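You operate a simulated robot arm through the tools that you are given. There is no shell and no other tool.

The job below is to be done with a simulated robot arm. You get a single attempt, and the scene is never put back.

## Task
Clamp the tool box's worm in the fixture, slider at its size.
Fine: shut and latch the tool box again.
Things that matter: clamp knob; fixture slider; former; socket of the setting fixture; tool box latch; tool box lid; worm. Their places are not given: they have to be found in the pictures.

The check looks at the end state, three seconds after you hand in, the way a careful person would. Anything else that was tipped, shoved, dropped, spilled or broken makes it a failure.

## Robot
A 7-joint arm with a fingered hand, fixed in place. Base frame: the origin is at the foot of the arm, x ahead of it, y to its left, z up. Units: mm, rad, N and s.
Its first joint turns from -2.897 to 2.897 rad. Payload 4.7 kg.
Tool frame: the origin (TCP) lies between the finger pads and is the grasp point; the fingertips stand 36 mm ahead of it; z points along the fingers, y is the line along which they close. The gripper opens to 120 mm. The gripper's body begins 42 mm behind the TCP. The gripper is a hand of 5 fingers: y runs from the thumb to the fingers, the wrist lies at [-18, -122, -210] in the tool frame.
Orientation is told as [roll, pitch, yaw] about the base's x, y, z axes, in that order, counted from this pose: with the fingers straight down and the wrist toward the robot, the tool's x, y and z point along [0, 1, 0], [1, 0, 0] and [0, 0, -1] of the base frame.

## Interface
- The arm moves only by the tool move_arm. Its argument "targets" is a list that holds one entry, the list of rows, each a list of 6 numbers: the shift along the tool's x, y, z in units of 300 mm (1.0 is 300 mm), then the turn, a rotation vector about the tool's x, y, z in units of 120 degrees (1.0 is 120 degrees). In form: [[[dx, dy, dz, wx, wy, wz], ...]]. A call has 1 to 20 rows; each row is the pose to reach, as a shift and turn from the pose commanded when the call began, along the tool's axes at that moment. A call with a number of a shift or a turn outside -1 to 1 is refused whole. Rows are played at 5 a second. More than 50 mm and 0.15 rad between two rows, and nothing of the call is played. Where a pose cannot be reached the arm comes as near as it can. A force on the tool above 90 N (or 10 N above the force at the start of the call, whichever is more), or a blocked arm, ends the call early, and 0.2 s more pass. In this call time passes only in rows, and 0.2 s behind the last. It gives the time, the measured TCP pose, the force on the tool (base axes), the opening and the grip force at its end, in the units of the frame above (readings bear some noise), with the torque about the TCP (base axes, N m) and any sound that the robot's microphone picked up.
- Cameras (640 x 400 px; columns grow to the right, rows downward): "scene" is fixed at [61.5, -654, 1513.6]; the picture's right is [0.70, -0.72, 0.00], its down [-0.13, -0.13, -0.98] and it looks along [0.71, 0.69, -0.18] (base axes); focal length 214 px, centre (320, 200). "wrist" rides on the gripper at [73, -91, -143] in the tool frame; the picture's right is [-0.80, 0.28, -0.53], its down [-0.53, -0.73, 0.42] and it looks along [-0.27, 0.62, 0.74] (tool axes); focal length 234 px, centre (320, 200).
- grab_frame(camera): a new picture of that camera. No time passes.
- set_fingers(index, middle, ring, little, thumb_bend, thumb_turn): sets how far each is bent, from 0 (flat) to 100 (curled in); at 30 the hand is open as for a grip, at 70 the pads meet at the TCP. One left out holds its place. A second passes; each finger stops where it meets its share of the squeeze, and holds until it gets a number again. It is the only way to open and close the hand. It gives what a move gives, with no picture; readings hold the bend of each and the force on index, middle, ring, little, thumb and palm. thumb_turn goes from beside the hand (0) to across from the fingers (100), as for a grip.
- measure_at(camera, pixels): for up to 12 pixels [column, row] of the newest picture of that camera ("zoom" is the newest enlarged one), the place [x, y, z] in the base frame of the surface seen there, good to about 2 mm, but the place of the scene camera against the robot may be out by one fixed shift of up to 25 mm in any direction. No time passes.
- close_up(camera, box): a new picture of the part [left, top, right, bottom] of that camera's present view, enlarged. No time passes.
- finish_job(): hands the job in; it is judged then, once.

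Unless the task says otherwise, let go and move clear before handing in.

The tools are called after "Call:" as name(argument=value, ...) on one line, values as JSON. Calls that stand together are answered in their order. move_arm: Moves the arm, as the interface text tells. Its arguments: {"type":"object","properties":{"targets":{"type":"array","items":{"type":"array","items":{"type":"array","items":{"type":"number"}}}}},"required":["targets"]} The other tools are called the same way: set_fingers (index, middle, ring, little, thumb_bend, thumb_turn) moves the fingers one by one; grab_frame (camera) takes a picture; measure_at (camera, pixels) gives the place of the surface under pixels of a picture; close_up (camera, box) takes an enlarged picture of a part of a camera's view; finish_job () hands the job in.

At the start:

```text
clock: 0.0
tcp_pos: [301.8, -402.9, 1307.0]
tcp_rot: [-0.001, -0.001, 0.0]
force: [-0.1, -0.2, 0.0]
torque: [0.0, -0.02, 0.01]
grip_width: 119.5
grip_force: 0.0
shape: jaw
bend: [30.0, 30.0, 30.0, 30.0, 30.0, 98.0]
finger forces: [0.1, 0.0, 0.0, 0.1, 0.0, 0.0]
```

scene: 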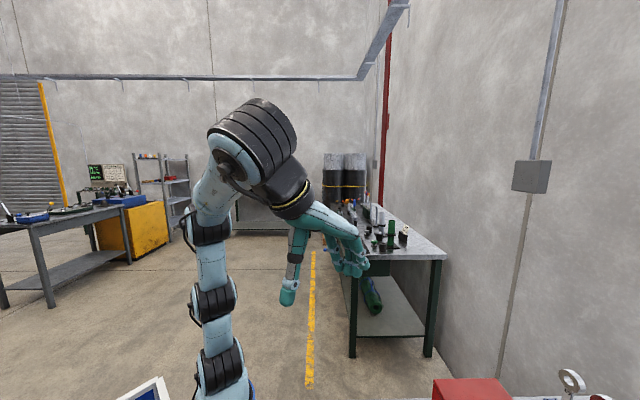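
wrist: 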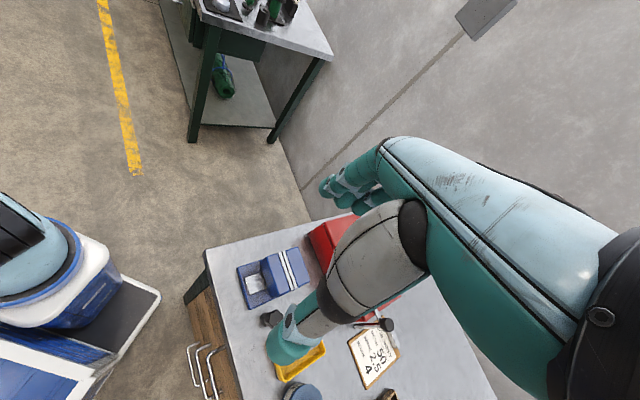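

The wrist picture shows a bench with a blue device (around 270,280), a red box (330,240), a yellow tray (300,360) and a card with numbers (375,355). I will take enlarged pictures of that region and of the scene's bottom edge.

Call:
close_up(camera="wrist", box=[180, 200, 500, 400])

Call:
close_up(camera="scene", box=[380, 300, 640, 400])

```text
2.00 times, centred on (340, 300) of wrist
```

zoom: 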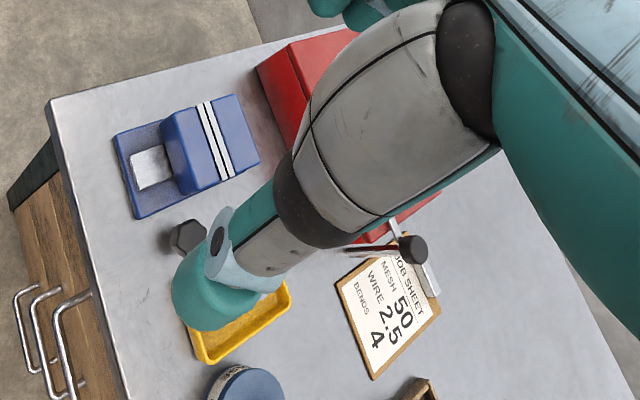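

```text
2.46 times, centred on (510, 350) of scene
```

zoom: 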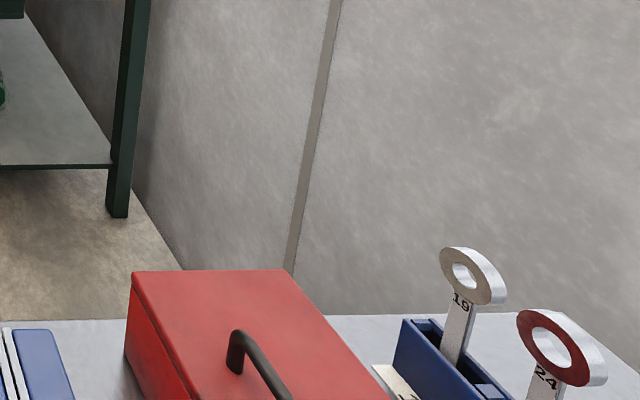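

The sheet reads MESH 50, WIRE 2.5, BENDS 4, and there is a red box with a handle plus gauges in a blue rack. I'll measure several bench points to find where things lie.

Call:
grab_frame(camera="wrist")

Call:
measure_at(camera="wrist", pixels=[[205, 255], [253, 282], [285, 270], [330, 235], [272, 318], [300, 365], [375, 355], [300, 392], [388, 324], [240, 390], [450, 370], [320, 215]])

Call:
measure_at(camera="scene", pixels=[[470, 385], [440, 382], [572, 380], [600, 398], [540, 398], [390, 398], [370, 275], [360, 255]])

```text
taken
```

wrist: 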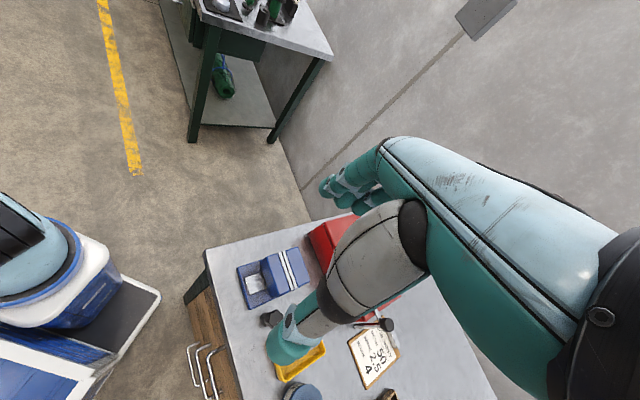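

```text
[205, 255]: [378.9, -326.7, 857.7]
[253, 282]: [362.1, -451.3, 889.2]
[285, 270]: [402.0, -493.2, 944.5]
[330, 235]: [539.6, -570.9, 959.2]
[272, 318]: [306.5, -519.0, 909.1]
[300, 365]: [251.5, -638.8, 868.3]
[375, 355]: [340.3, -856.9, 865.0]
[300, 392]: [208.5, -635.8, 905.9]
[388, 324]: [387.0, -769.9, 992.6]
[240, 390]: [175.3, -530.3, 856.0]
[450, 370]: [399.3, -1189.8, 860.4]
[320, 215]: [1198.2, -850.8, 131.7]
```

```text
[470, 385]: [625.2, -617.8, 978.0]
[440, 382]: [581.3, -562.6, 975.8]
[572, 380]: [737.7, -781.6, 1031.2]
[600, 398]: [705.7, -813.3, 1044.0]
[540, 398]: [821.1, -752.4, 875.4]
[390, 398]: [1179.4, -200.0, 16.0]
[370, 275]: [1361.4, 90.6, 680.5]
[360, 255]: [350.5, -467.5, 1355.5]
```

The bench top lies at z≈858 on the robot's right (y from about -330 to beyond -1190). I'll turn the hand about its own axis by 75° toward the bench so the wrist camera sees over it.

Call:
move_arm(targets=[[[0, 0, 0, 0, 0, 0.0625], [0, 0, 0, 0, 0, 0.125], [0, 0, 0, 0, 0, 0.1875], [0, 0, 0, 0, 0, 0.25], [0, 0, 0, 0, 0, 0.3125], [0, 0, 0, 0, 0, 0.375], [0, 0, 0, 0, 0, 0.4375], [0, 0, 0, 0, 0, 0.5], [0, 0, 0, 0, 0, 0.5625], [0, 0, 0, 0, 0, 0.625]]])

Call:
grab_frame(camera="wrist")

Call:
grab_frame(camera="scene")

```text
clock: 2.2
tcp_pos: [302.3, -402.4, 1306.8]
tcp_rot: [0.0, -0.002, -1.31]
force: [-0.5, -0.4, -0.2]
torque: [0.05, -0.01, 0.03]
grip_width: 119.4
grip_force: 0.0
shape: jaw
bend: [30.0, 30.0, 30.0, 30.0, 30.0, 98.0]
finger forces: [0.0, 0.1, 0.1, 0.1, 0.0, 0.1]
```

```text
taken
```

wrist: 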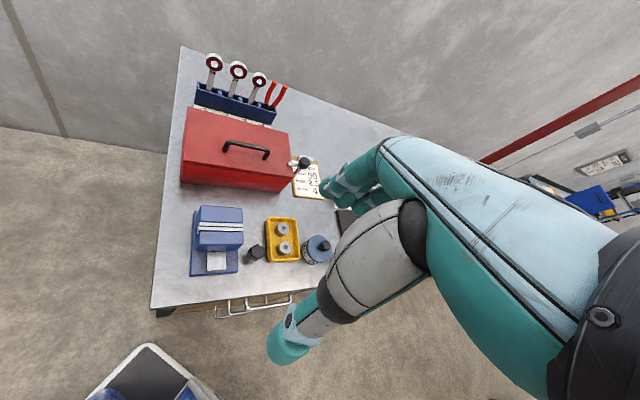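

```text
taken
```

scene: 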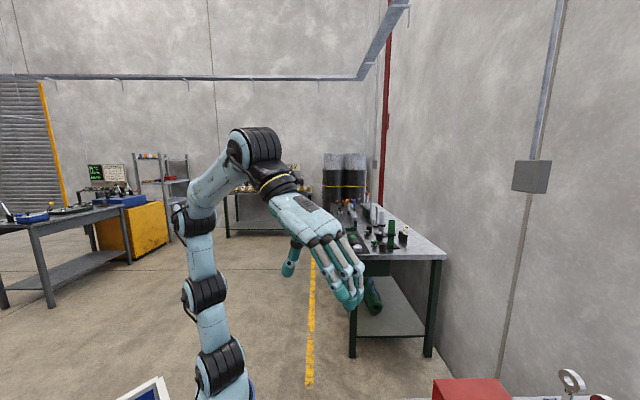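

Now the bench is visible: rack with three ring gauges and pliers (235,90), red tool box (235,150), blue setting fixture (215,240), knob (257,253), yellow tray with rings (283,240), tin (318,248) and job sheet (307,180). I'll enlarge each.

Call:
close_up(camera="wrist", box=[165, 190, 345, 300])

Call:
close_up(camera="wrist", box=[165, 40, 345, 200])

```text
3.56 times, centred on (255, 245) of wrist
```

zoom: 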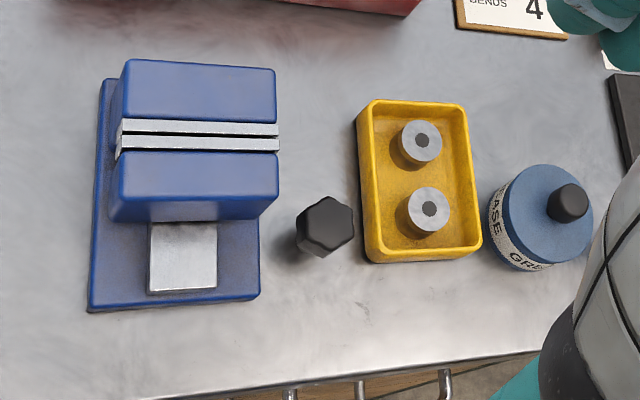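

```text
2.50 times, centred on (255, 120) of wrist
```

zoom: 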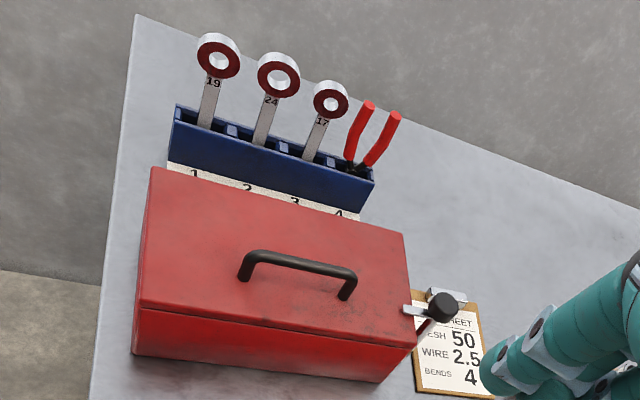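

The second enlargement shows the latch lever with a black ball at the tool box's right end (435,305 in zoom) and numbered slots 1-4. I'll measure key points from this wrist picture.

Call:
grab_frame(camera="wrist")

Call:
measure_at(camera="wrist", pixels=[[165, 290], [183, 55], [218, 218], [216, 262], [192, 275], [238, 270], [242, 212], [204, 209], [258, 253], [283, 229], [286, 248], [318, 246]])

Call:
measure_at(camera="wrist", pixels=[[190, 112], [288, 136], [182, 165], [291, 178], [222, 148], [270, 154], [306, 164], [296, 163], [214, 62], [238, 70], [259, 79], [270, 100]])

```text
taken
```

wrist: 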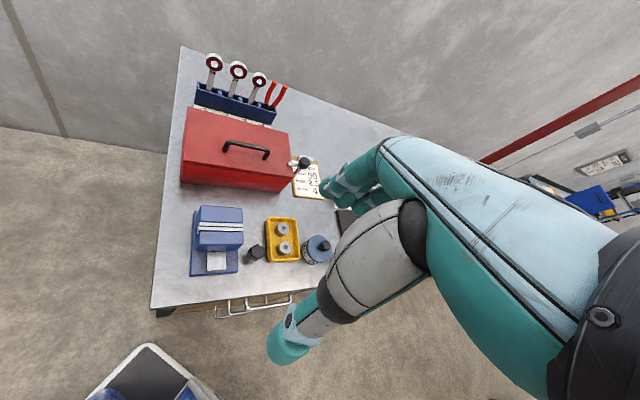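

```text
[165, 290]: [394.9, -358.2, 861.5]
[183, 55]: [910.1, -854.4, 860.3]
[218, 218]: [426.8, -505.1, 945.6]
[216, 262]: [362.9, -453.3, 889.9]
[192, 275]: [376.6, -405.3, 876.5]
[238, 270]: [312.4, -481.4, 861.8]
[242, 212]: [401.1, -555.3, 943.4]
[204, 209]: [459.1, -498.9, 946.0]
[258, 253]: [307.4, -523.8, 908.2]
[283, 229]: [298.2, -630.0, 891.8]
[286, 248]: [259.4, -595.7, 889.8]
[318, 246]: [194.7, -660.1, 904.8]
```

```text
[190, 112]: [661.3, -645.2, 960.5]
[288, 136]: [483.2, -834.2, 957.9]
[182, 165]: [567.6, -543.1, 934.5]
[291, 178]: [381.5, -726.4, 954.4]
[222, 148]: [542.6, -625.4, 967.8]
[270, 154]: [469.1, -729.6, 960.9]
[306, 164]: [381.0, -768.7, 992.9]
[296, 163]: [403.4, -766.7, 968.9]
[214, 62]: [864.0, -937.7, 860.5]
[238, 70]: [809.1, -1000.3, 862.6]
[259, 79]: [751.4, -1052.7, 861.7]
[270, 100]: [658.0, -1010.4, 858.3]
```

The bench is turned about 44° to the base: its away direction is u≈(0.72,-0.69), its rightward direction v≈(-0.69,-0.72). I'll bring the camera closer to the fixture, aligning the hand with the bench.

Call:
move_arm(targets=[[[-0.049, 0.034, 0.092, 0, 0, -0.032], [-0.098, 0.068, 0.183, 0, 0, -0.065], [-0.147, 0.101, 0.275, 0, 0, -0.097], [-0.197, 0.135, 0.367, 0, 0, -0.129], [-0.246, 0.169, 0.458, 0, 0, -0.161], [-0.295, 0.203, 0.55, 0, 0, -0.194], [-0.344, 0.236, 0.641, 0, 0, -0.226], [-0.393, 0.27, 0.733, 0, 0, -0.258]]])

Call:
grab_frame(camera="wrist")

Call:
close_up(camera="wrist", box=[40, 40, 360, 240])

```text
clock: 4.0
tcp_pos: [209.5, -510.2, 1088.0]
tcp_rot: [-0.002, -0.002, -0.768]
force: [-0.4, 0.1, 0.4]
torque: [-0.07, 0.02, -0.04]
grip_width: 119.9
grip_force: 0.1
shape: jaw
bend: [30.0, 30.0, 30.0, 30.0, 30.0, 98.0]
finger forces: [0.1, 0.0, 0.0, 0.1, 0.0, 0.1]
```

```text
taken
```

wrist: 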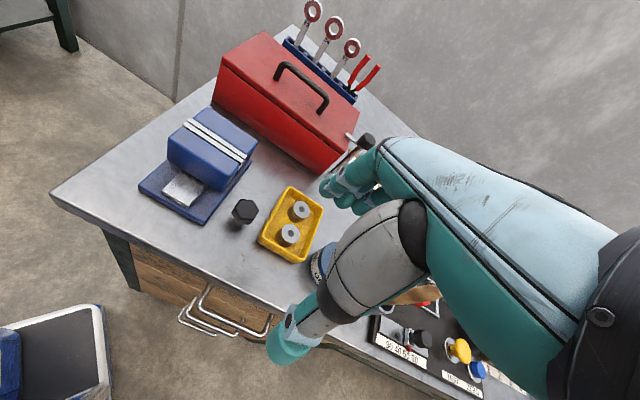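

```text
2.00 times, centred on (200, 140) of wrist
```

zoom: 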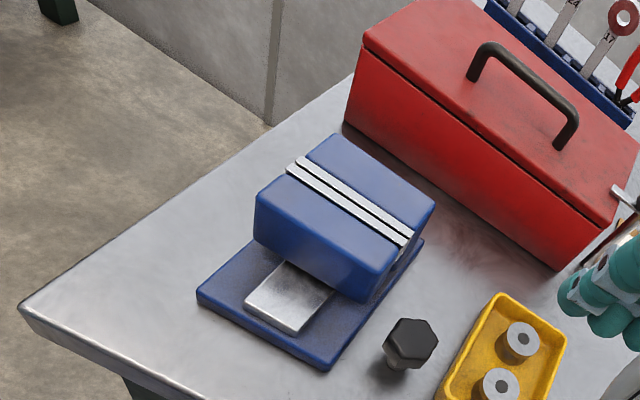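

More stuff appears at the lower right (385-500, 320-390): a plate with a number scale, a black knob, and yellow and blue knobs. I'll enlarge and measure it.

Call:
measure_at(camera="wrist", pixels=[[400, 350], [420, 338], [460, 350], [478, 370], [460, 385], [375, 335], [430, 365], [243, 211], [320, 262], [430, 300]])

Call:
close_up(camera="wrist", box=[350, 280, 550, 400])

```text
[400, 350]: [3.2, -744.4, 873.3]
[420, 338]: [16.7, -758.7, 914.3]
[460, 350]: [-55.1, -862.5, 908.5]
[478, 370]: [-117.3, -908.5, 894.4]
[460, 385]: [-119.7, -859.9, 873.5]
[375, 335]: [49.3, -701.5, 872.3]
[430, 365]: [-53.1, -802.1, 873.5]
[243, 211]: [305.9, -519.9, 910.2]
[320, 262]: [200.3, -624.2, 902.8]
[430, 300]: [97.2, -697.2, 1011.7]
```

```text
3.20 times, centred on (450, 340) of wrist
```

zoom: 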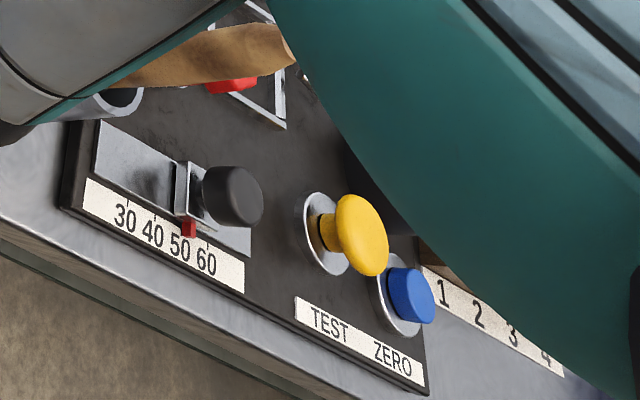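

The setting fixture is this black board: a slider with a red pointer on a scale 30-60, a black clamp knob, and TEST/ZERO buttons, near (0..-120, -740..-900). I'll raise and swing the hand to the right to view it clearly.

Call:
move_arm(targets=[[[-0.1, -0.038, -0.042, 0, 0, 0.048], [-0.2, -0.075, -0.083, 0, 0, 0.096], [-0.3, -0.113, -0.125, 0, 0, 0.144], [-0.4, -0.15, -0.167, 0, 0, 0.192], [-0.5, -0.188, -0.208, 0, 0, 0.24], [-0.6, -0.225, -0.25, 0, 0, 0.287], [-0.7, -0.263, -0.292, 0, 0, 0.335], [-0.8, -0.3, -0.333, 0, 0, 0.383]]])

Call:
grab_frame(camera="wrist")

```text
clock: 5.8
tcp_pos: [-20.6, -620.0, 1188.0]
tcp_rot: [-0.001, -0.001, -1.574]
force: [0.7, 0.1, 0.3]
torque: [0.01, 0.0, -0.01]
grip_width: 119.8
grip_force: 0.1
shape: jaw
bend: [30.0, 30.0, 30.0, 30.0, 30.0, 98.0]
finger forces: [0.0, 0.0, 0.1, 0.1, 0.0, 0.0]
```

```text
taken
```

wrist: 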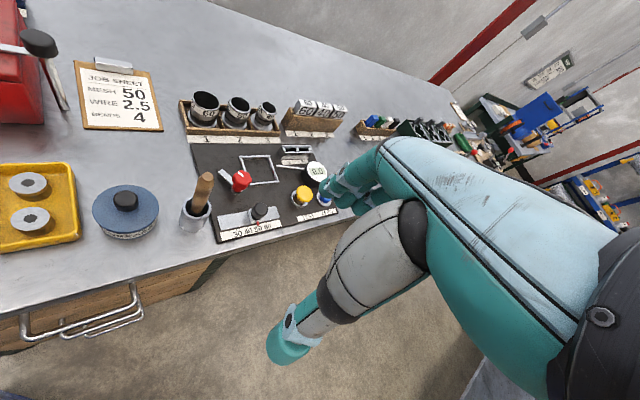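

The fixture board with its rack of cylinders, gauge "8.0", square outlined area and red knob is now visible around (270,180). I'll enlarge it.

Call:
close_up(camera="wrist", box=[175, 130, 345, 246])

Call:
close_up(camera="wrist", box=[175, 75, 495, 195])

```text
3.45 times, centred on (260, 188) of wrist
```

zoom: 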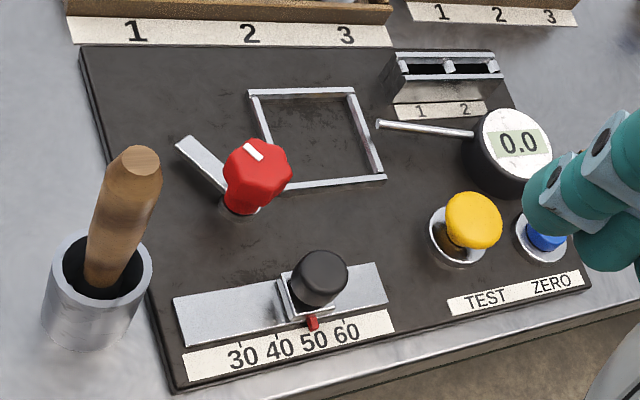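

```text
2.00 times, centred on (335, 135) of wrist
```

zoom: 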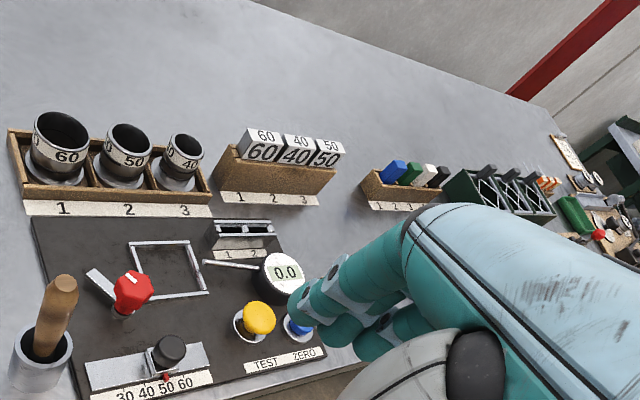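

The board has a square socket frame, a red clamp knob with a bar, the slider on its 30-60 scale, and racks beside it. Now I look at the tool box and latch (35,50), moving the hand so the camera is closer to it.

Call:
close_up(camera="wrist", box=[0, 0, 200, 140])

Call:
measure_at(camera="wrist", pixels=[[38, 42], [60, 105], [50, 75], [10, 30], [238, 180], [258, 210], [250, 158], [276, 157], [248, 184], [278, 180], [200, 180], [302, 195]])

Call:
measure_at(camera="wrist", pixels=[[262, 170], [205, 100], [238, 105], [265, 110], [302, 112], [320, 112], [335, 112], [296, 150], [316, 172], [222, 172], [240, 232], [262, 221]])

```text
2.86 times, centred on (100, 70) of wrist
```

zoom: 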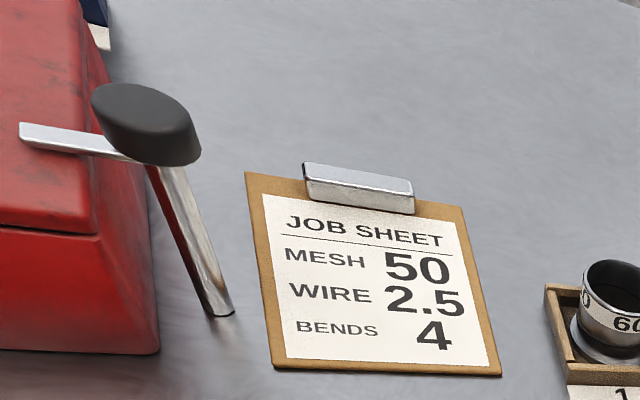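

```text
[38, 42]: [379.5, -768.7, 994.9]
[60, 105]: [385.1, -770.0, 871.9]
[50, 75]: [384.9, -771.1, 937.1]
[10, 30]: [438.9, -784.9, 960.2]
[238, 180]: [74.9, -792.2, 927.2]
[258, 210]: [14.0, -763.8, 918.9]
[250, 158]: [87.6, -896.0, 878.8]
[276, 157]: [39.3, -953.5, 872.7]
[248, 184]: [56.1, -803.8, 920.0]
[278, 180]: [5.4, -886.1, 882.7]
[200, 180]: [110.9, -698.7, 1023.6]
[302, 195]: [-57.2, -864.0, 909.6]
```

```text
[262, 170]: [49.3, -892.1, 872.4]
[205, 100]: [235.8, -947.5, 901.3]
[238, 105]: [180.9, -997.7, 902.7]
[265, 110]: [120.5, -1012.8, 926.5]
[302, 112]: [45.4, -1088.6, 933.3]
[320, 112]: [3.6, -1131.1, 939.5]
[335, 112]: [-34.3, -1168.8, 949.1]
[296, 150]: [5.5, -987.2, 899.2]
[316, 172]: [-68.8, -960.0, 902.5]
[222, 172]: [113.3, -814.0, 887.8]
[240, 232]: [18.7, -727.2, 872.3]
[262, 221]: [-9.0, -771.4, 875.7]
```

The latch is a post at (385,-770) with a bar over the lid and a black knob on top at z≈995. I'll move the camera closer to it, staying above the handle tool (top z≈1023).

Call:
move_arm(targets=[[[0.104, 0.045, 0.01, 0, 0, -0.016], [0.208, 0.091, 0.02, 0, 0, -0.031], [0.311, 0.136, 0.05, 0, 0, -0.047], [0.415, 0.182, 0.1, 0, 0, -0.063], [0.519, 0.227, 0.15, 0, 0, -0.078], [0.623, 0.272, 0.2, 0, 0, -0.094], [0.726, 0.318, 0.25, 0, 0, -0.109], [0.83, 0.363, 0.3, 0, 0, -0.125]]])

Call:
grab_frame(camera="wrist")

```text
clock: 7.6
tcp_pos: [227.8, -727.9, 1097.7]
tcp_rot: [0.001, -0.001, -1.309]
force: [-0.7, 0.2, 0.9]
torque: [-0.02, -0.03, 0.02]
grip_width: 119.4
grip_force: 0.2
shape: jaw
bend: [30.0, 30.0, 30.0, 30.0, 30.0, 98.0]
finger forces: [0.0, 0.0, 0.1, 0.0, 0.1, 0.0]
```

```text
taken
```

wrist: 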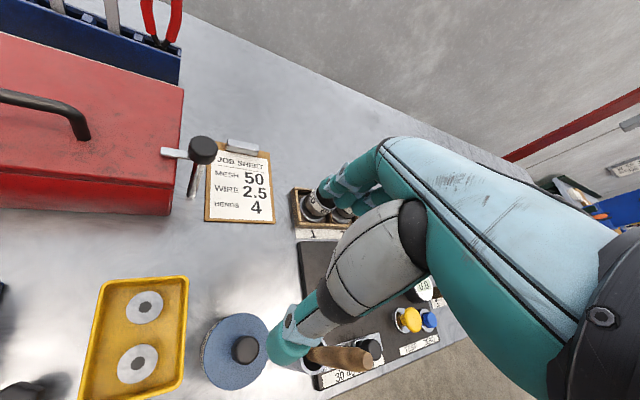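

Call:
close_up(camera="wrist", box=[120, 110, 240, 220])

Call:
measure_at(camera="wrist", pixels=[[203, 149], [165, 152], [175, 153], [185, 154], [193, 180], [190, 193], [184, 88], [178, 183], [170, 213], [0, 172], [80, 120], [0, 92]])

```text
3.64 times, centred on (180, 165) of wrist
```

zoom: 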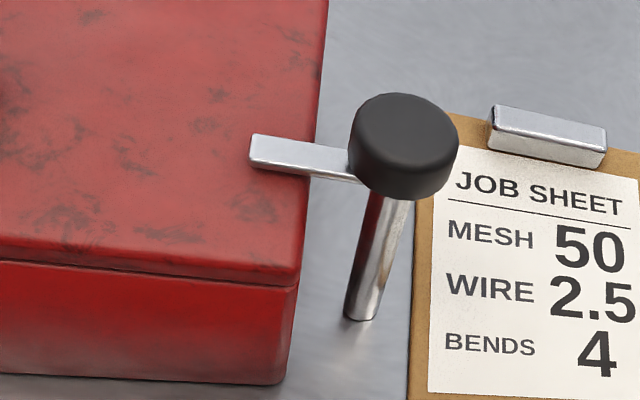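

```text
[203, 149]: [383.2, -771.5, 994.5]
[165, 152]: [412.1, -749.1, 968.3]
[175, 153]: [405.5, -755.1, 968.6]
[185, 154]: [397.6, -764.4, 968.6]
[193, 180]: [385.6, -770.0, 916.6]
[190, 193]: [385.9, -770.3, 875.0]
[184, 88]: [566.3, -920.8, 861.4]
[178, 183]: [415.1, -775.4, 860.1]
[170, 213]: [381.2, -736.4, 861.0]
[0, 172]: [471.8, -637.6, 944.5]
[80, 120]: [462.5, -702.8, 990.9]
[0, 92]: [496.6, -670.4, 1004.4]
```

The latch bar runs from the post (385,-770) to about (412,-749) at z≈968, lying over the lid (z≈960), with a cylindrical knob topping at z≈995. I'll shift to get a full view of the tool box and its handle.

Call:
move_arm(targets=[[[0.064, 0.012, -0.013, 0, 0, -0.052], [0.129, 0.024, -0.027, 0, 0, -0.103], [0.193, 0.035, -0.04, 0, 0, -0.155], [0.258, 0.047, -0.054, 0, 0, -0.206], [0.322, 0.059, -0.067, 0, 0, -0.258]]])

Call:
grab_frame(camera="wrist")

Call:
close_up(camera="wrist", box=[30, 40, 350, 240])

```text
clock: 8.8
tcp_pos: [326.2, -719.6, 1117.3]
tcp_rot: [0.001, 0.0, -0.768]
force: [0.2, -0.2, 0.9]
torque: [0.02, -0.01, -0.02]
grip_width: 119.6
grip_force: 0.2
shape: jaw
bend: [30.0, 30.0, 30.0, 30.0, 30.0, 98.0]
finger forces: [0.0, 0.0, 0.0, 0.0, 0.0, 0.1]
```

```text
taken
```

wrist: 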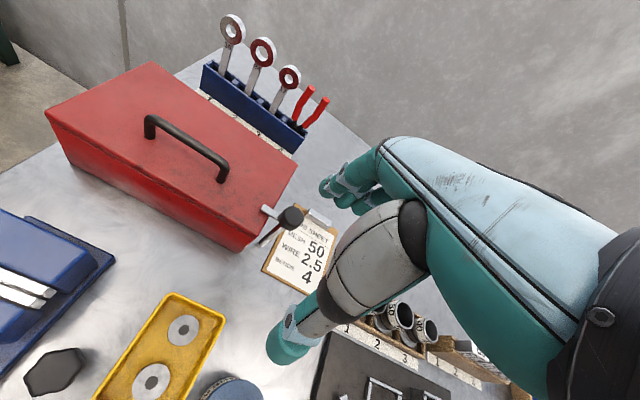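

```text
2.00 times, centred on (190, 140) of wrist
```

zoom: 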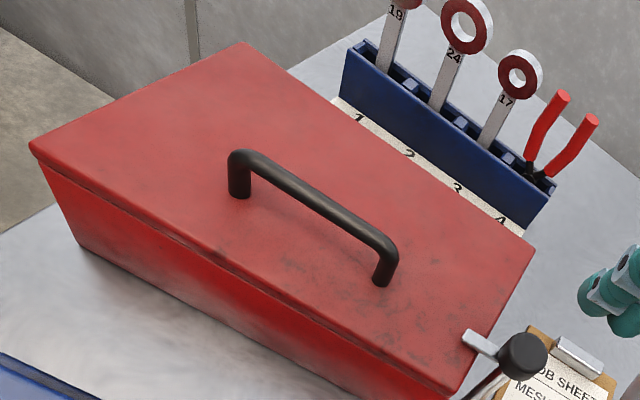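

Call:
measure_at(camera="zoom", pixels=[[240, 155], [310, 195], [385, 238], [240, 190], [383, 280], [35, 150], [240, 48], [530, 240], [450, 385], [80, 240], [45, 165], [200, 250]])

Call:
measure_at(camera="wrist", pixels=[[205, 70], [300, 130], [210, 97], [290, 150], [263, 208], [291, 215], [275, 213], [262, 243], [293, 160], [160, 66], [54, 105], [250, 246]])

```text
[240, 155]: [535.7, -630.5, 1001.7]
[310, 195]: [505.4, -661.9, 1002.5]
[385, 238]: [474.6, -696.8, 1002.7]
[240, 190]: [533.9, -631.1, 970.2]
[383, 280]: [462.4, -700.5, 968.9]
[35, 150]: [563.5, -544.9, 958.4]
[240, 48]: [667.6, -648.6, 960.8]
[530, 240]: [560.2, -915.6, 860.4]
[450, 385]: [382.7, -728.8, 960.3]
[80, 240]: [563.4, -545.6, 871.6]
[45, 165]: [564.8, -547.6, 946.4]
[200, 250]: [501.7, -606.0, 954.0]
```

```text
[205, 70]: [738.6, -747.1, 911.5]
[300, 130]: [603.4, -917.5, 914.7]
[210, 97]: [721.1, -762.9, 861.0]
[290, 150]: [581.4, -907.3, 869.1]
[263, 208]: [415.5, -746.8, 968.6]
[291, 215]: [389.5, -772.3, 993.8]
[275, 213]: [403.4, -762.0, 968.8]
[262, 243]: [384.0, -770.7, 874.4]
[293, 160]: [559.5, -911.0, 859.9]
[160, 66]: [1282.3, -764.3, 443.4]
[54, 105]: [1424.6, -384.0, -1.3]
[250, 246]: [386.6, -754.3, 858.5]
```

The lid's front edge is at u≈784, its back at u≈931, the handle bar is at u≈828 with its top at z≈1002, and the latch post is at (385,-770). I'll look at the hand itself and its fingers before gripping the latch knob.

Call:
close_up(camera="wrist", box=[250, 130, 450, 390])

Call:
close_up(camera="scene", box=[300, 180, 640, 400])

```text
1.54 times, centred on (350, 260) of wrist
```

zoom: 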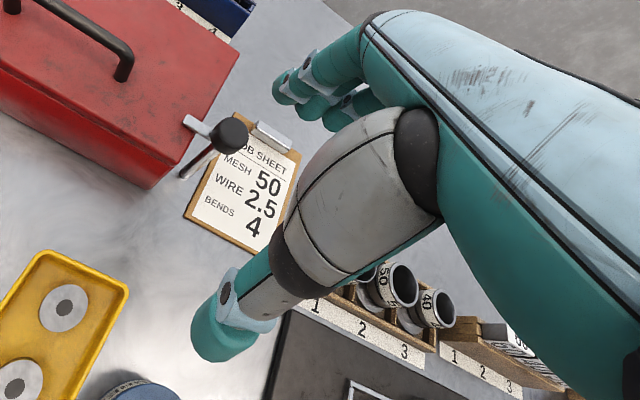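

```text
1.82 times, centred on (470, 290) of scene
```

zoom: 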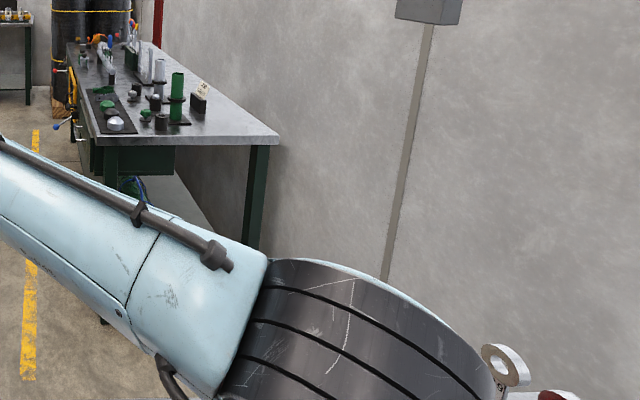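

The index finger and thumb are on the camera side; the tripod of index, middle and thumb can grip the latch knob. I'll move above the knob at (385,-770.5) and check the alignment.

Call:
move_arm(targets=[[[0.005, 0.087, 0.063, 0, 0, 0], [0.01, 0.173, 0.127, 0, 0, 0], [0.0143, 0.26, 0.19, 0, 0, 0.008]]])

Call:
grab_frame(camera="wrist")

Call:
grab_frame(camera="scene")

```text
clock: 9.6
tcp_pos: [384.4, -772.2, 1060.4]
tcp_rot: [-0.001, 0.001, -0.785]
force: [0.3, -0.9, 1.3]
torque: [-0.04, -0.03, 0.0]
grip_width: 119.8
grip_force: 0.0
shape: jaw
bend: [30.0, 30.0, 30.0, 30.0, 30.0, 98.0]
finger forces: [0.0, 0.1, 0.0, 0.0, 0.1, 0.0]
```

```text
taken
```

wrist: 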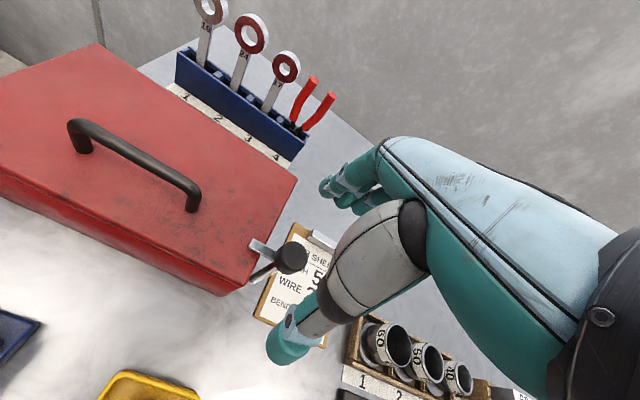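

```text
taken
```

scene: 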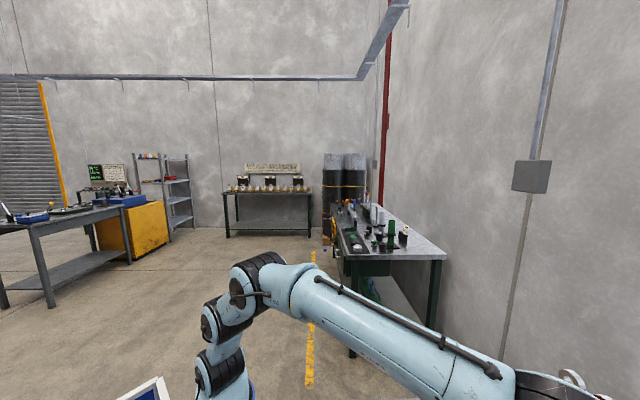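

The knob top appears at (292,257), just where a point below the TCP should be (293,261), so the alignment is good. I'll descend 60 mm so the pads straddle the knob.

Call:
move_arm(targets=[[[0.002, -0.003, 0.067, 0, 0, 0], [0.002, -0.004, 0.133, 0, 0, 0], [0.002, -0.004, 0.2, 0, 0, 0]]])

Call:
grab_frame(camera="wrist")

```text
clock: 10.4
tcp_pos: [382.3, -771.6, 999.0]
tcp_rot: [-0.002, -0.001, -0.785]
force: [0.2, 0.1, 0.6]
torque: [0.0, -0.02, 0.02]
grip_width: 119.7
grip_force: 0.1
shape: jaw
bend: [30.0, 30.0, 30.0, 30.0, 30.0, 98.0]
finger forces: [0.0, 0.0, 0.0, 0.0, 0.0, 0.1]
```

```text
taken
```

wrist: 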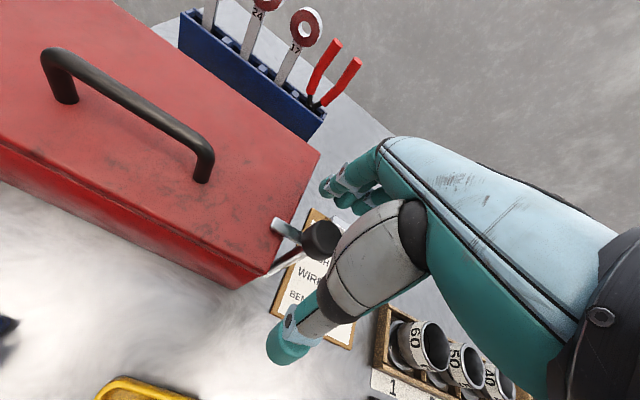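

The hand straddles the knob (320,240). I'll close index, middle and thumb onto it, leaving ring and little finger open.

Call:
set_fingers(index=66, middle=66, thumb_bend=66)

Call:
grab_frame(camera="wrist")

```text
clock: 11.4
tcp_pos: [384.2, -772.2, 999.5]
tcp_rot: [0.0, 0.0, -0.785]
force: [8.6, -11.1, -2.8]
torque: [-0.23, -0.21, -0.02]
grip_width: 27.1
grip_force: 6.2
shape: fingers
bend: [59.0, 62.0, 30.0, 30.0, 66.0, 98.0]
finger forces: [8.0, 4.6, 0.0, 0.0, 0.0, 0.0]
```

```text
taken
```

wrist: 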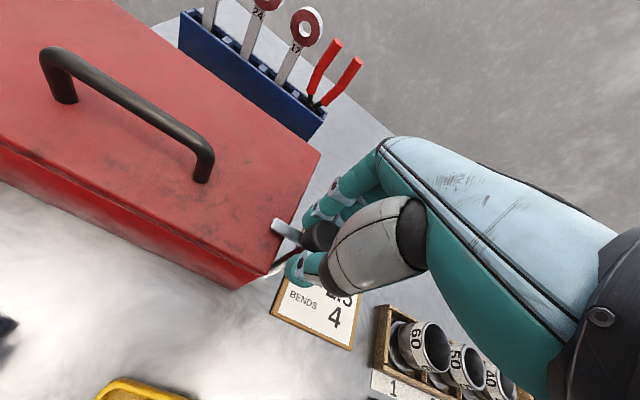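

Index and middle press the knob (8.0 and 4.6 N) but the thumb shows no force at bend 66. I'll close the thumb further until it meets the knob.

Call:
set_fingers(thumb_bend=80)

Call:
close_up(camera="wrist", box=[240, 150, 440, 310])

```text
clock: 12.4
tcp_pos: [383.0, -771.5, 997.5]
tcp_rot: [0.001, 0.0, -0.786]
force: [-3.0, 3.3, -11.2]
torque: [0.06, 0.09, 0.07]
grip_width: 23.0
grip_force: 14.7
shape: fingers
bend: [58.0, 63.0, 30.0, 30.0, 71.0, 97.0]
finger forces: [7.6, 4.9, 0.0, 0.0, 15.8, 0.0]
```

```text
2.50 times, centred on (340, 230) of wrist
```

zoom: 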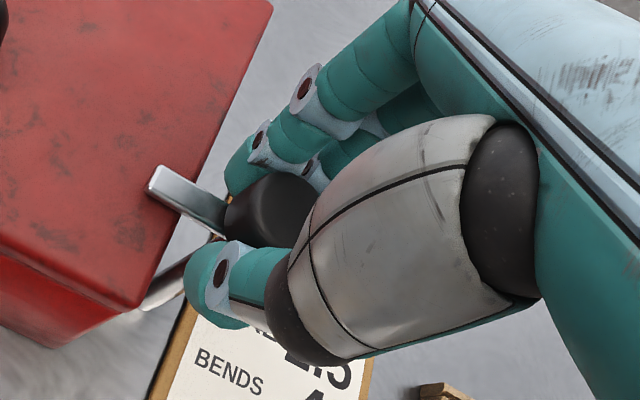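

The knob is gripped: index 7.6 N, middle 4.9 N, thumb 15.8 N. I'll try turning it clockwise (from above) in small steps and watch the torque.

Call:
move_arm(targets=[[[0, 0, 0, 0, 0, 0.03], [0, 0, 0, 0, 0, 0.06], [0, 0, 0, 0, 0, 0.09], [0, 0, 0, 0, 0, 0.12], [0, 0, 0, 0, 0, 0.15]]])

Call:
close_up(camera="wrist", box=[200, 130, 440, 310])

```text
clock: 13.6
tcp_pos: [385.5, -769.9, 998.5]
tcp_rot: [0.0, 0.001, -1.099]
force: [4.5, 10.3, -11.8]
torque: [0.32, -0.09, 0.43]
grip_width: 24.4
grip_force: 16.6
shape: fingers
bend: [58.0, 63.0, 30.0, 30.0, 70.0, 98.0]
finger forces: [12.7, 2.9, 0.1, 0.0, 17.7, 0.0]
```

```text
2.22 times, centred on (320, 220) of wrist
```

zoom: 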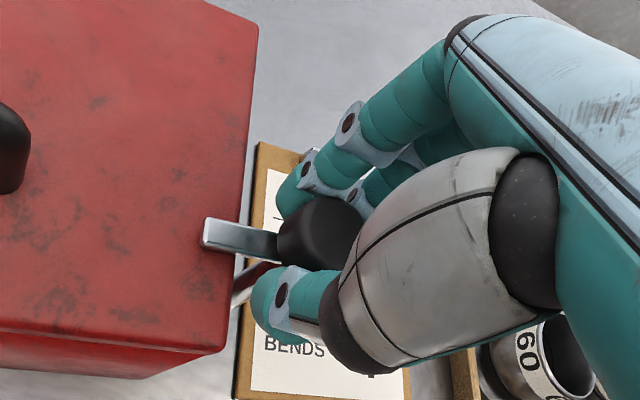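

The bar at (240,238 in zoom) still points straight over the lid while the hand turned 18°, with torque 0.43 N m, so this direction seems to be stopped. I'll turn the other way.

Call:
move_arm(targets=[[[0, 0, 0, 0, 0, -0.04], [0, 0, 0, 0, 0, -0.08], [0, 0, 0, 0, 0, -0.12], [0, 0, 0, 0, 0, -0.16], [0, 0, 0, 0, 0, -0.2], [0, 0, 0, 0, 0, -0.24], [0, 0, 0, 0, 0, -0.28], [0, 0, 0, 0, 0, -0.32]]])

Call:
close_up(camera="wrist", box=[200, 130, 440, 310])

```text
clock: 15.4
tcp_pos: [381.7, -772.2, 998.5]
tcp_rot: [0.0, 0.001, -0.429]
force: [-10.5, -7.8, -13.8]
torque: [-0.16, 0.35, -0.11]
grip_width: 22.7
grip_force: 14.1
shape: fingers
bend: [58.0, 64.0, 30.0, 30.0, 71.0, 97.0]
finger forces: [6.5, 8.0, 0.1, 0.0, 13.9, 0.0]
```

```text
2.22 times, centred on (320, 220) of wrist
```

zoom: 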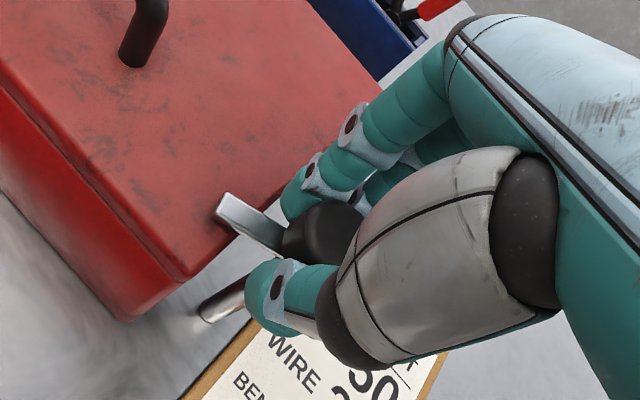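

The bar now lies at a clearly different angle to the lid edge (zoom 220,205 to 300,250) and the torque is only -0.11 N m, so it seems to turn this way. I'll measure the bar to be sure.

Call:
grab_frame(camera="wrist")

Call:
measure_at(camera="wrist", pixels=[[302, 221], [305, 225], [315, 230], [322, 233], [300, 226]])

```text
taken
```

wrist: 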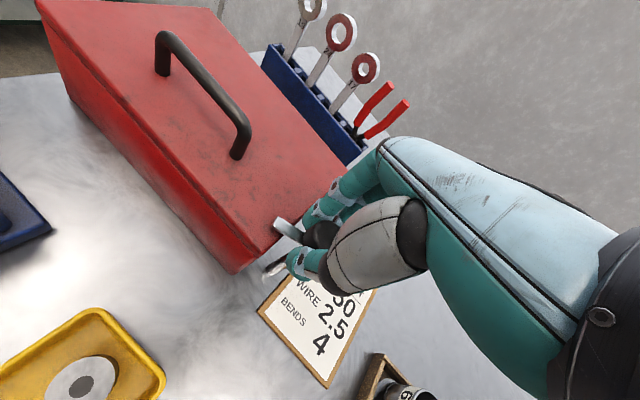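

```text
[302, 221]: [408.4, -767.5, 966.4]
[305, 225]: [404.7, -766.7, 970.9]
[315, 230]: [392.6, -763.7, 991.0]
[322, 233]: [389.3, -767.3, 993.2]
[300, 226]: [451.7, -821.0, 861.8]
```

Call:
close_up(camera="wrist", box=[255, 195, 355, 285])

Call:
measure_at(camera="zoom", pixels=[[130, 165], [140, 180], [160, 190], [180, 200], [210, 215], [120, 150], [230, 230], [150, 200]])

```text
4.44 times, centred on (305, 240) of wrist
```

zoom: 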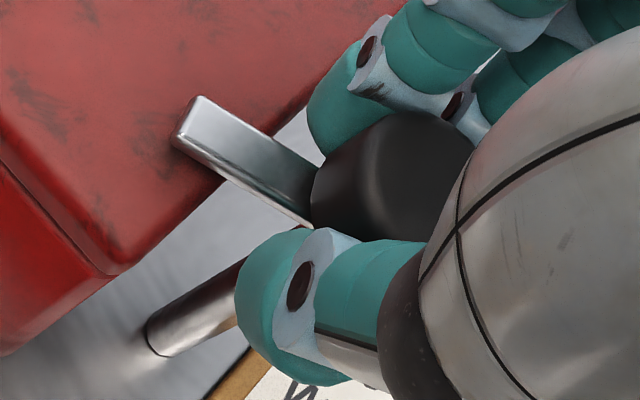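

```text
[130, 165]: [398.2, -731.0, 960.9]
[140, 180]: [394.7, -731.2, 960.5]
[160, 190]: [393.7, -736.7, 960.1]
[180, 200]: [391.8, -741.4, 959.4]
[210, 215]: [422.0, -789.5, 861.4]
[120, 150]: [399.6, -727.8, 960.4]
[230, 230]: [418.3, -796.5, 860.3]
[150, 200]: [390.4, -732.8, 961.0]
```

Call:
measure_at(camera="zoom", pixels=[[205, 105], [230, 140], [260, 165], [290, 185], [190, 125], [350, 170], [280, 170]])

```text
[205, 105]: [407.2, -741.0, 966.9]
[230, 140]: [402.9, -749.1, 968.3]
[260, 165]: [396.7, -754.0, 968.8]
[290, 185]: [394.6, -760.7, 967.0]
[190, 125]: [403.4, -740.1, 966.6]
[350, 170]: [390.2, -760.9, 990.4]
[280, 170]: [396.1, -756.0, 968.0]
```

The bar's heading went from about 39° to 56°, so it turns counter-clockwise with the hand. I'll continue turning this way.

Call:
move_arm(targets=[[[0, 0, -0.002, 0, 0, -0.045], [0, 0, -0.004, 0, 0, -0.09], [0, 0, -0.006, 0, 0, -0.135], [0, 0, -0.008, 0, 0, -0.18], [0, 0, -0.01, 0, 0, -0.225], [0, 0, -0.01, 0, 0, -0.27], [0, 0, -0.01, 0, 0, -0.315], [0, 0, -0.01, 0, 0, -0.36]]])

Call:
close_up(camera="wrist", box=[200, 130, 440, 310])

```text
clock: 17.2
tcp_pos: [383.9, -771.7, 1003.2]
tcp_rot: [-0.003, -0.001, 0.329]
force: [1.1, 3.0, -8.2]
torque: [0.02, -0.02, 0.01]
grip_width: 3.2
grip_force: 8.3
shape: fingers
bend: [63.0, 63.0, 30.0, 30.0, 78.0, 95.0]
finger forces: [2.2, 6.5, 0.1, 0.0, 7.1, 0.1]
```

```text
2.22 times, centred on (320, 220) of wrist
```

zoom: 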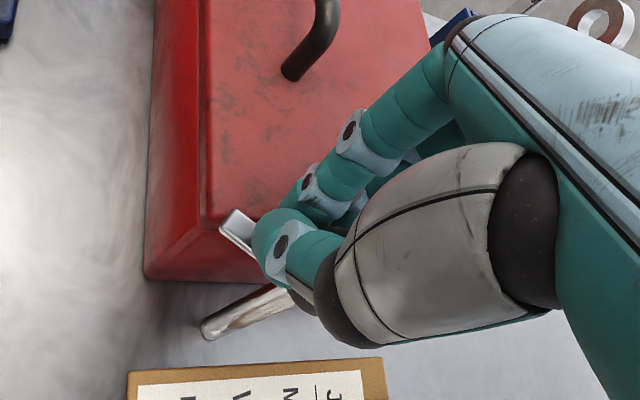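

The grip width fell to 3 mm, so the pads slipped on the knob; the bar tip shows at (235,225) in the zoom. I'll measure where the bar is now.

Call:
close_up(camera="wrist", box=[260, 190, 360, 290])

Call:
measure_at(camera="zoom", pixels=[[180, 155], [205, 170], [190, 185], [230, 200], [170, 170], [260, 280], [300, 340]])

```text
4.00 times, centred on (310, 240) of wrist
```

zoom: 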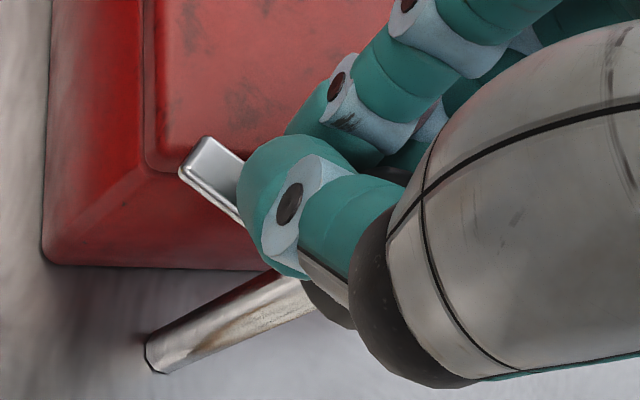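

```text
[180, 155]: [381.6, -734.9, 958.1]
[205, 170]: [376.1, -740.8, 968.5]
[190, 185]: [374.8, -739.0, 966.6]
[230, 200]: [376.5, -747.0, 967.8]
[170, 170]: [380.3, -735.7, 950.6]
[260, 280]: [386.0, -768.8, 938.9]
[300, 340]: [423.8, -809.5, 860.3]
```

The bar tip is now at about (375,-739), heading 108°, just past the lid's end (v≈257 against 245). I'll open the fingers, rise, and look.

Call:
set_fingers(index=30, middle=30, thumb_bend=30)

Call:
grab_frame(camera="wrist")

```text
clock: 18.2
tcp_pos: [382.6, -771.0, 1004.2]
tcp_rot: [-0.001, -0.001, 0.323]
force: [0.8, 0.4, 0.5]
torque: [0.05, 0.01, -0.01]
grip_width: 121.8
grip_force: 0.1
shape: fingers
bend: [30.0, 30.0, 30.0, 30.0, 30.0, 97.0]
finger forces: [0.0, 0.0, 0.1, 0.0, 0.0, 0.0]
```

```text
taken
```

wrist: 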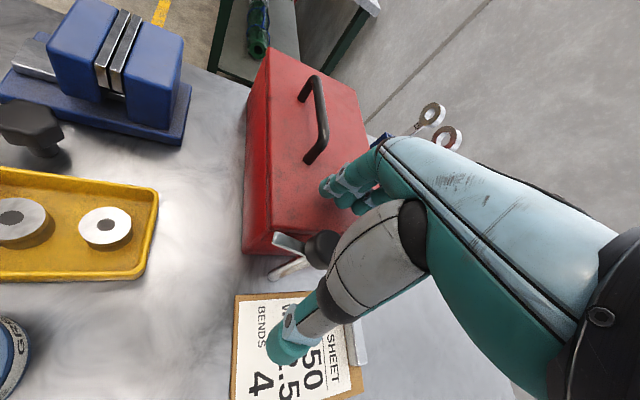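

The latch bar now lies at (285,243), beside the lid. I'll regrip to turn it a bit more: turn the open hand back 24°, lower slightly, and close again.

Call:
move_arm(targets=[[[0, 0, 0, 0, 0, 0.05], [0, 0, 0, 0, 0, 0.1], [0, 0, 0.01, 0, 0, 0.15], [0.0, 0.006, 0.023, 0, 0, 0.2]]])

Call:
set_fingers(index=66, middle=66, thumb_bend=80)

Call:
grab_frame(camera="wrist")

```text
clock: 19.2
tcp_pos: [383.8, -771.0, 996.8]
tcp_rot: [0.0, 0.001, -0.097]
force: [-0.4, 0.2, 2.6]
torque: [-0.05, -0.16, 0.0]
grip_width: 122.0
grip_force: 1.2
shape: fingers
bend: [30.0, 30.0, 30.0, 30.0, 30.0, 97.0]
finger forces: [0.0, 2.3, 0.0, 0.0, 0.0, 0.1]
```

```text
clock: 20.2
tcp_pos: [385.1, -769.8, 999.8]
tcp_rot: [-0.003, -0.001, -0.094]
force: [2.1, 5.9, 30.3]
torque: [-0.23, -1.62, 0.14]
grip_width: 6.1
grip_force: 22.4
shape: fingers
bend: [62.0, 39.0, 30.0, 30.0, 77.0, 95.0]
finger forces: [5.4, 25.6, 0.1, 0.0, 13.4, 0.0]
```

```text
taken
```

wrist: 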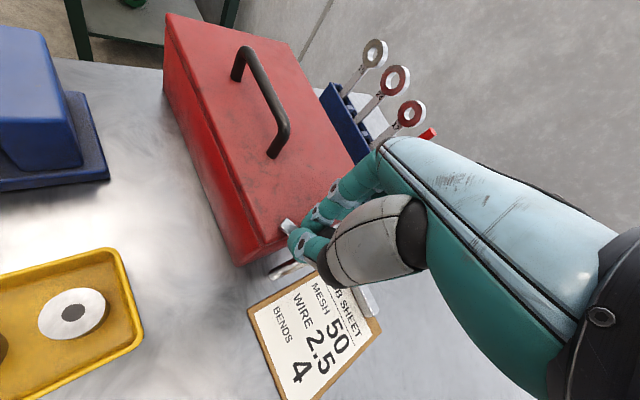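

The middle finger met the lid (25.6 N) because it hung over it at this angle. I'll open again at once and turn the hand back to the angle where the fingers stand behind the knob, off the lid.

Call:
set_fingers(index=30, middle=30, thumb_bend=30)

Call:
move_arm(targets=[[[0, 0, -0.02, 0, 0, 0.055], [0, 0, -0.02, 0, 0, 0.11], [0, 0, -0.02, 0, 0, 0.165], [0, 0, -0.02, 0, 0, 0.22], [0, 0, -0.02, 0, 0, 0.275], [0, 0, -0.02, 0, 0, 0.33]]])

Call:
grab_frame(camera="wrist")

```text
clock: 21.2
tcp_pos: [382.6, -770.6, 994.8]
tcp_rot: [0.0, 0.0, -0.095]
force: [-6.1, -0.1, 18.1]
torque: [-0.04, -0.63, 0.05]
grip_width: 86.4
grip_force: 8.5
shape: fingers
bend: [75.0, 30.0, 30.0, 30.0, 30.0, 97.0]
finger forces: [10.1, 7.0, 0.0, 0.1, 0.0, 0.0]
```

```text
clock: 22.6
tcp_pos: [384.9, -771.7, 1002.7]
tcp_rot: [0.0, 0.0, -0.788]
force: [0.6, -0.4, 0.4]
torque: [0.03, -0.02, -0.03]
grip_width: 121.8
grip_force: 0.1
shape: fingers
bend: [30.0, 30.0, 30.0, 30.0, 30.0, 97.0]
finger forces: [0.0, 0.1, 0.1, 0.1, 0.0, 0.0]
```

```text
taken
```

wrist: 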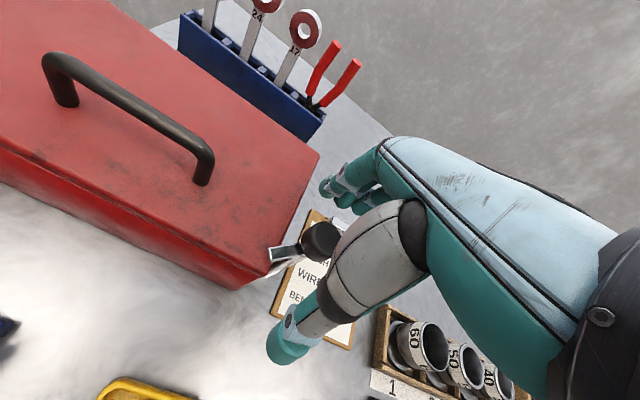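

The hand is free again and the knob and bar show at (320,240) and (283,253). I'll measure the bar's current direction.

Call:
close_up(camera="wrist", box=[240, 190, 360, 290])

Call:
measure_at(camera="zoom", pixels=[[160, 245], [180, 255], [200, 240], [230, 235], [280, 230], [400, 170], [300, 160]])

```text
4.00 times, centred on (300, 240) of wrist
```

zoom: 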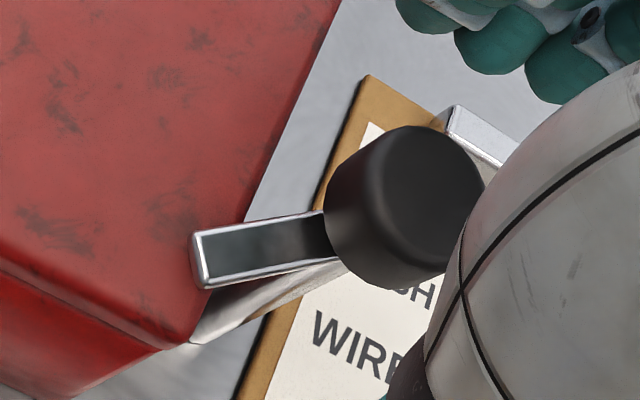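

```text
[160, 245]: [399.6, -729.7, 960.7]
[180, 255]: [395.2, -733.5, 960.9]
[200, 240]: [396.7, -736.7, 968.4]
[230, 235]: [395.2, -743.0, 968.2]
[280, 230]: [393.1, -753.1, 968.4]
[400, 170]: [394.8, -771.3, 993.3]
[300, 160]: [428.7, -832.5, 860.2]
```

The bar swung back to heading 72° when I let go. I'll grip again here, turn 62° while rising 4 mm, then release and lift straight up.

Call:
move_arm(targets=[[[0, 0, 0.01, 0, 0, 0], [0, 0.003, 0.012, 0, 0, 0]]])

Call:
set_fingers(index=66, middle=66, thumb_bend=80)

Call:
close_up(camera="wrist", box=[240, 190, 360, 290])

```text
clock: 23.2
tcp_pos: [384.7, -771.1, 997.2]
tcp_rot: [0.0, 0.001, -0.785]
force: [0.6, 0.6, -0.2]
torque: [0.01, -0.03, 0.0]
grip_width: 121.9
grip_force: 0.2
shape: fingers
bend: [30.0, 30.0, 30.0, 30.0, 30.0, 97.0]
finger forces: [0.0, 0.0, 0.0, 0.0, 0.0, 0.0]
```

```text
clock: 24.2
tcp_pos: [385.5, -771.7, 996.3]
tcp_rot: [0.003, 0.003, -0.785]
force: [-5.2, 4.1, -11.1]
torque: [0.13, 0.24, -0.04]
grip_width: 19.8
grip_force: 12.6
shape: fingers
bend: [60.0, 64.0, 30.0, 30.0, 72.0, 96.0]
finger forces: [5.5, 4.1, 0.0, 0.1, 15.5, 0.0]
```

```text
4.00 times, centred on (300, 240) of wrist
```

zoom: 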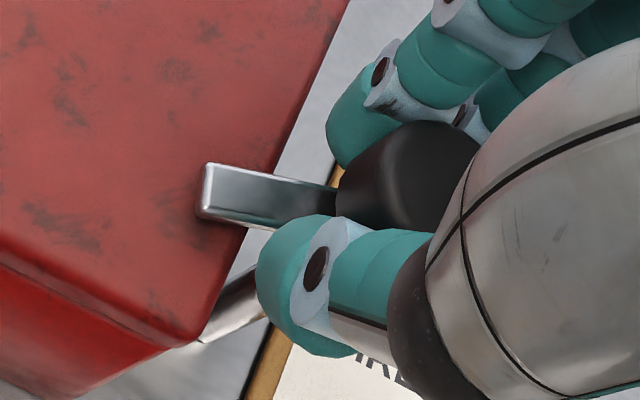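

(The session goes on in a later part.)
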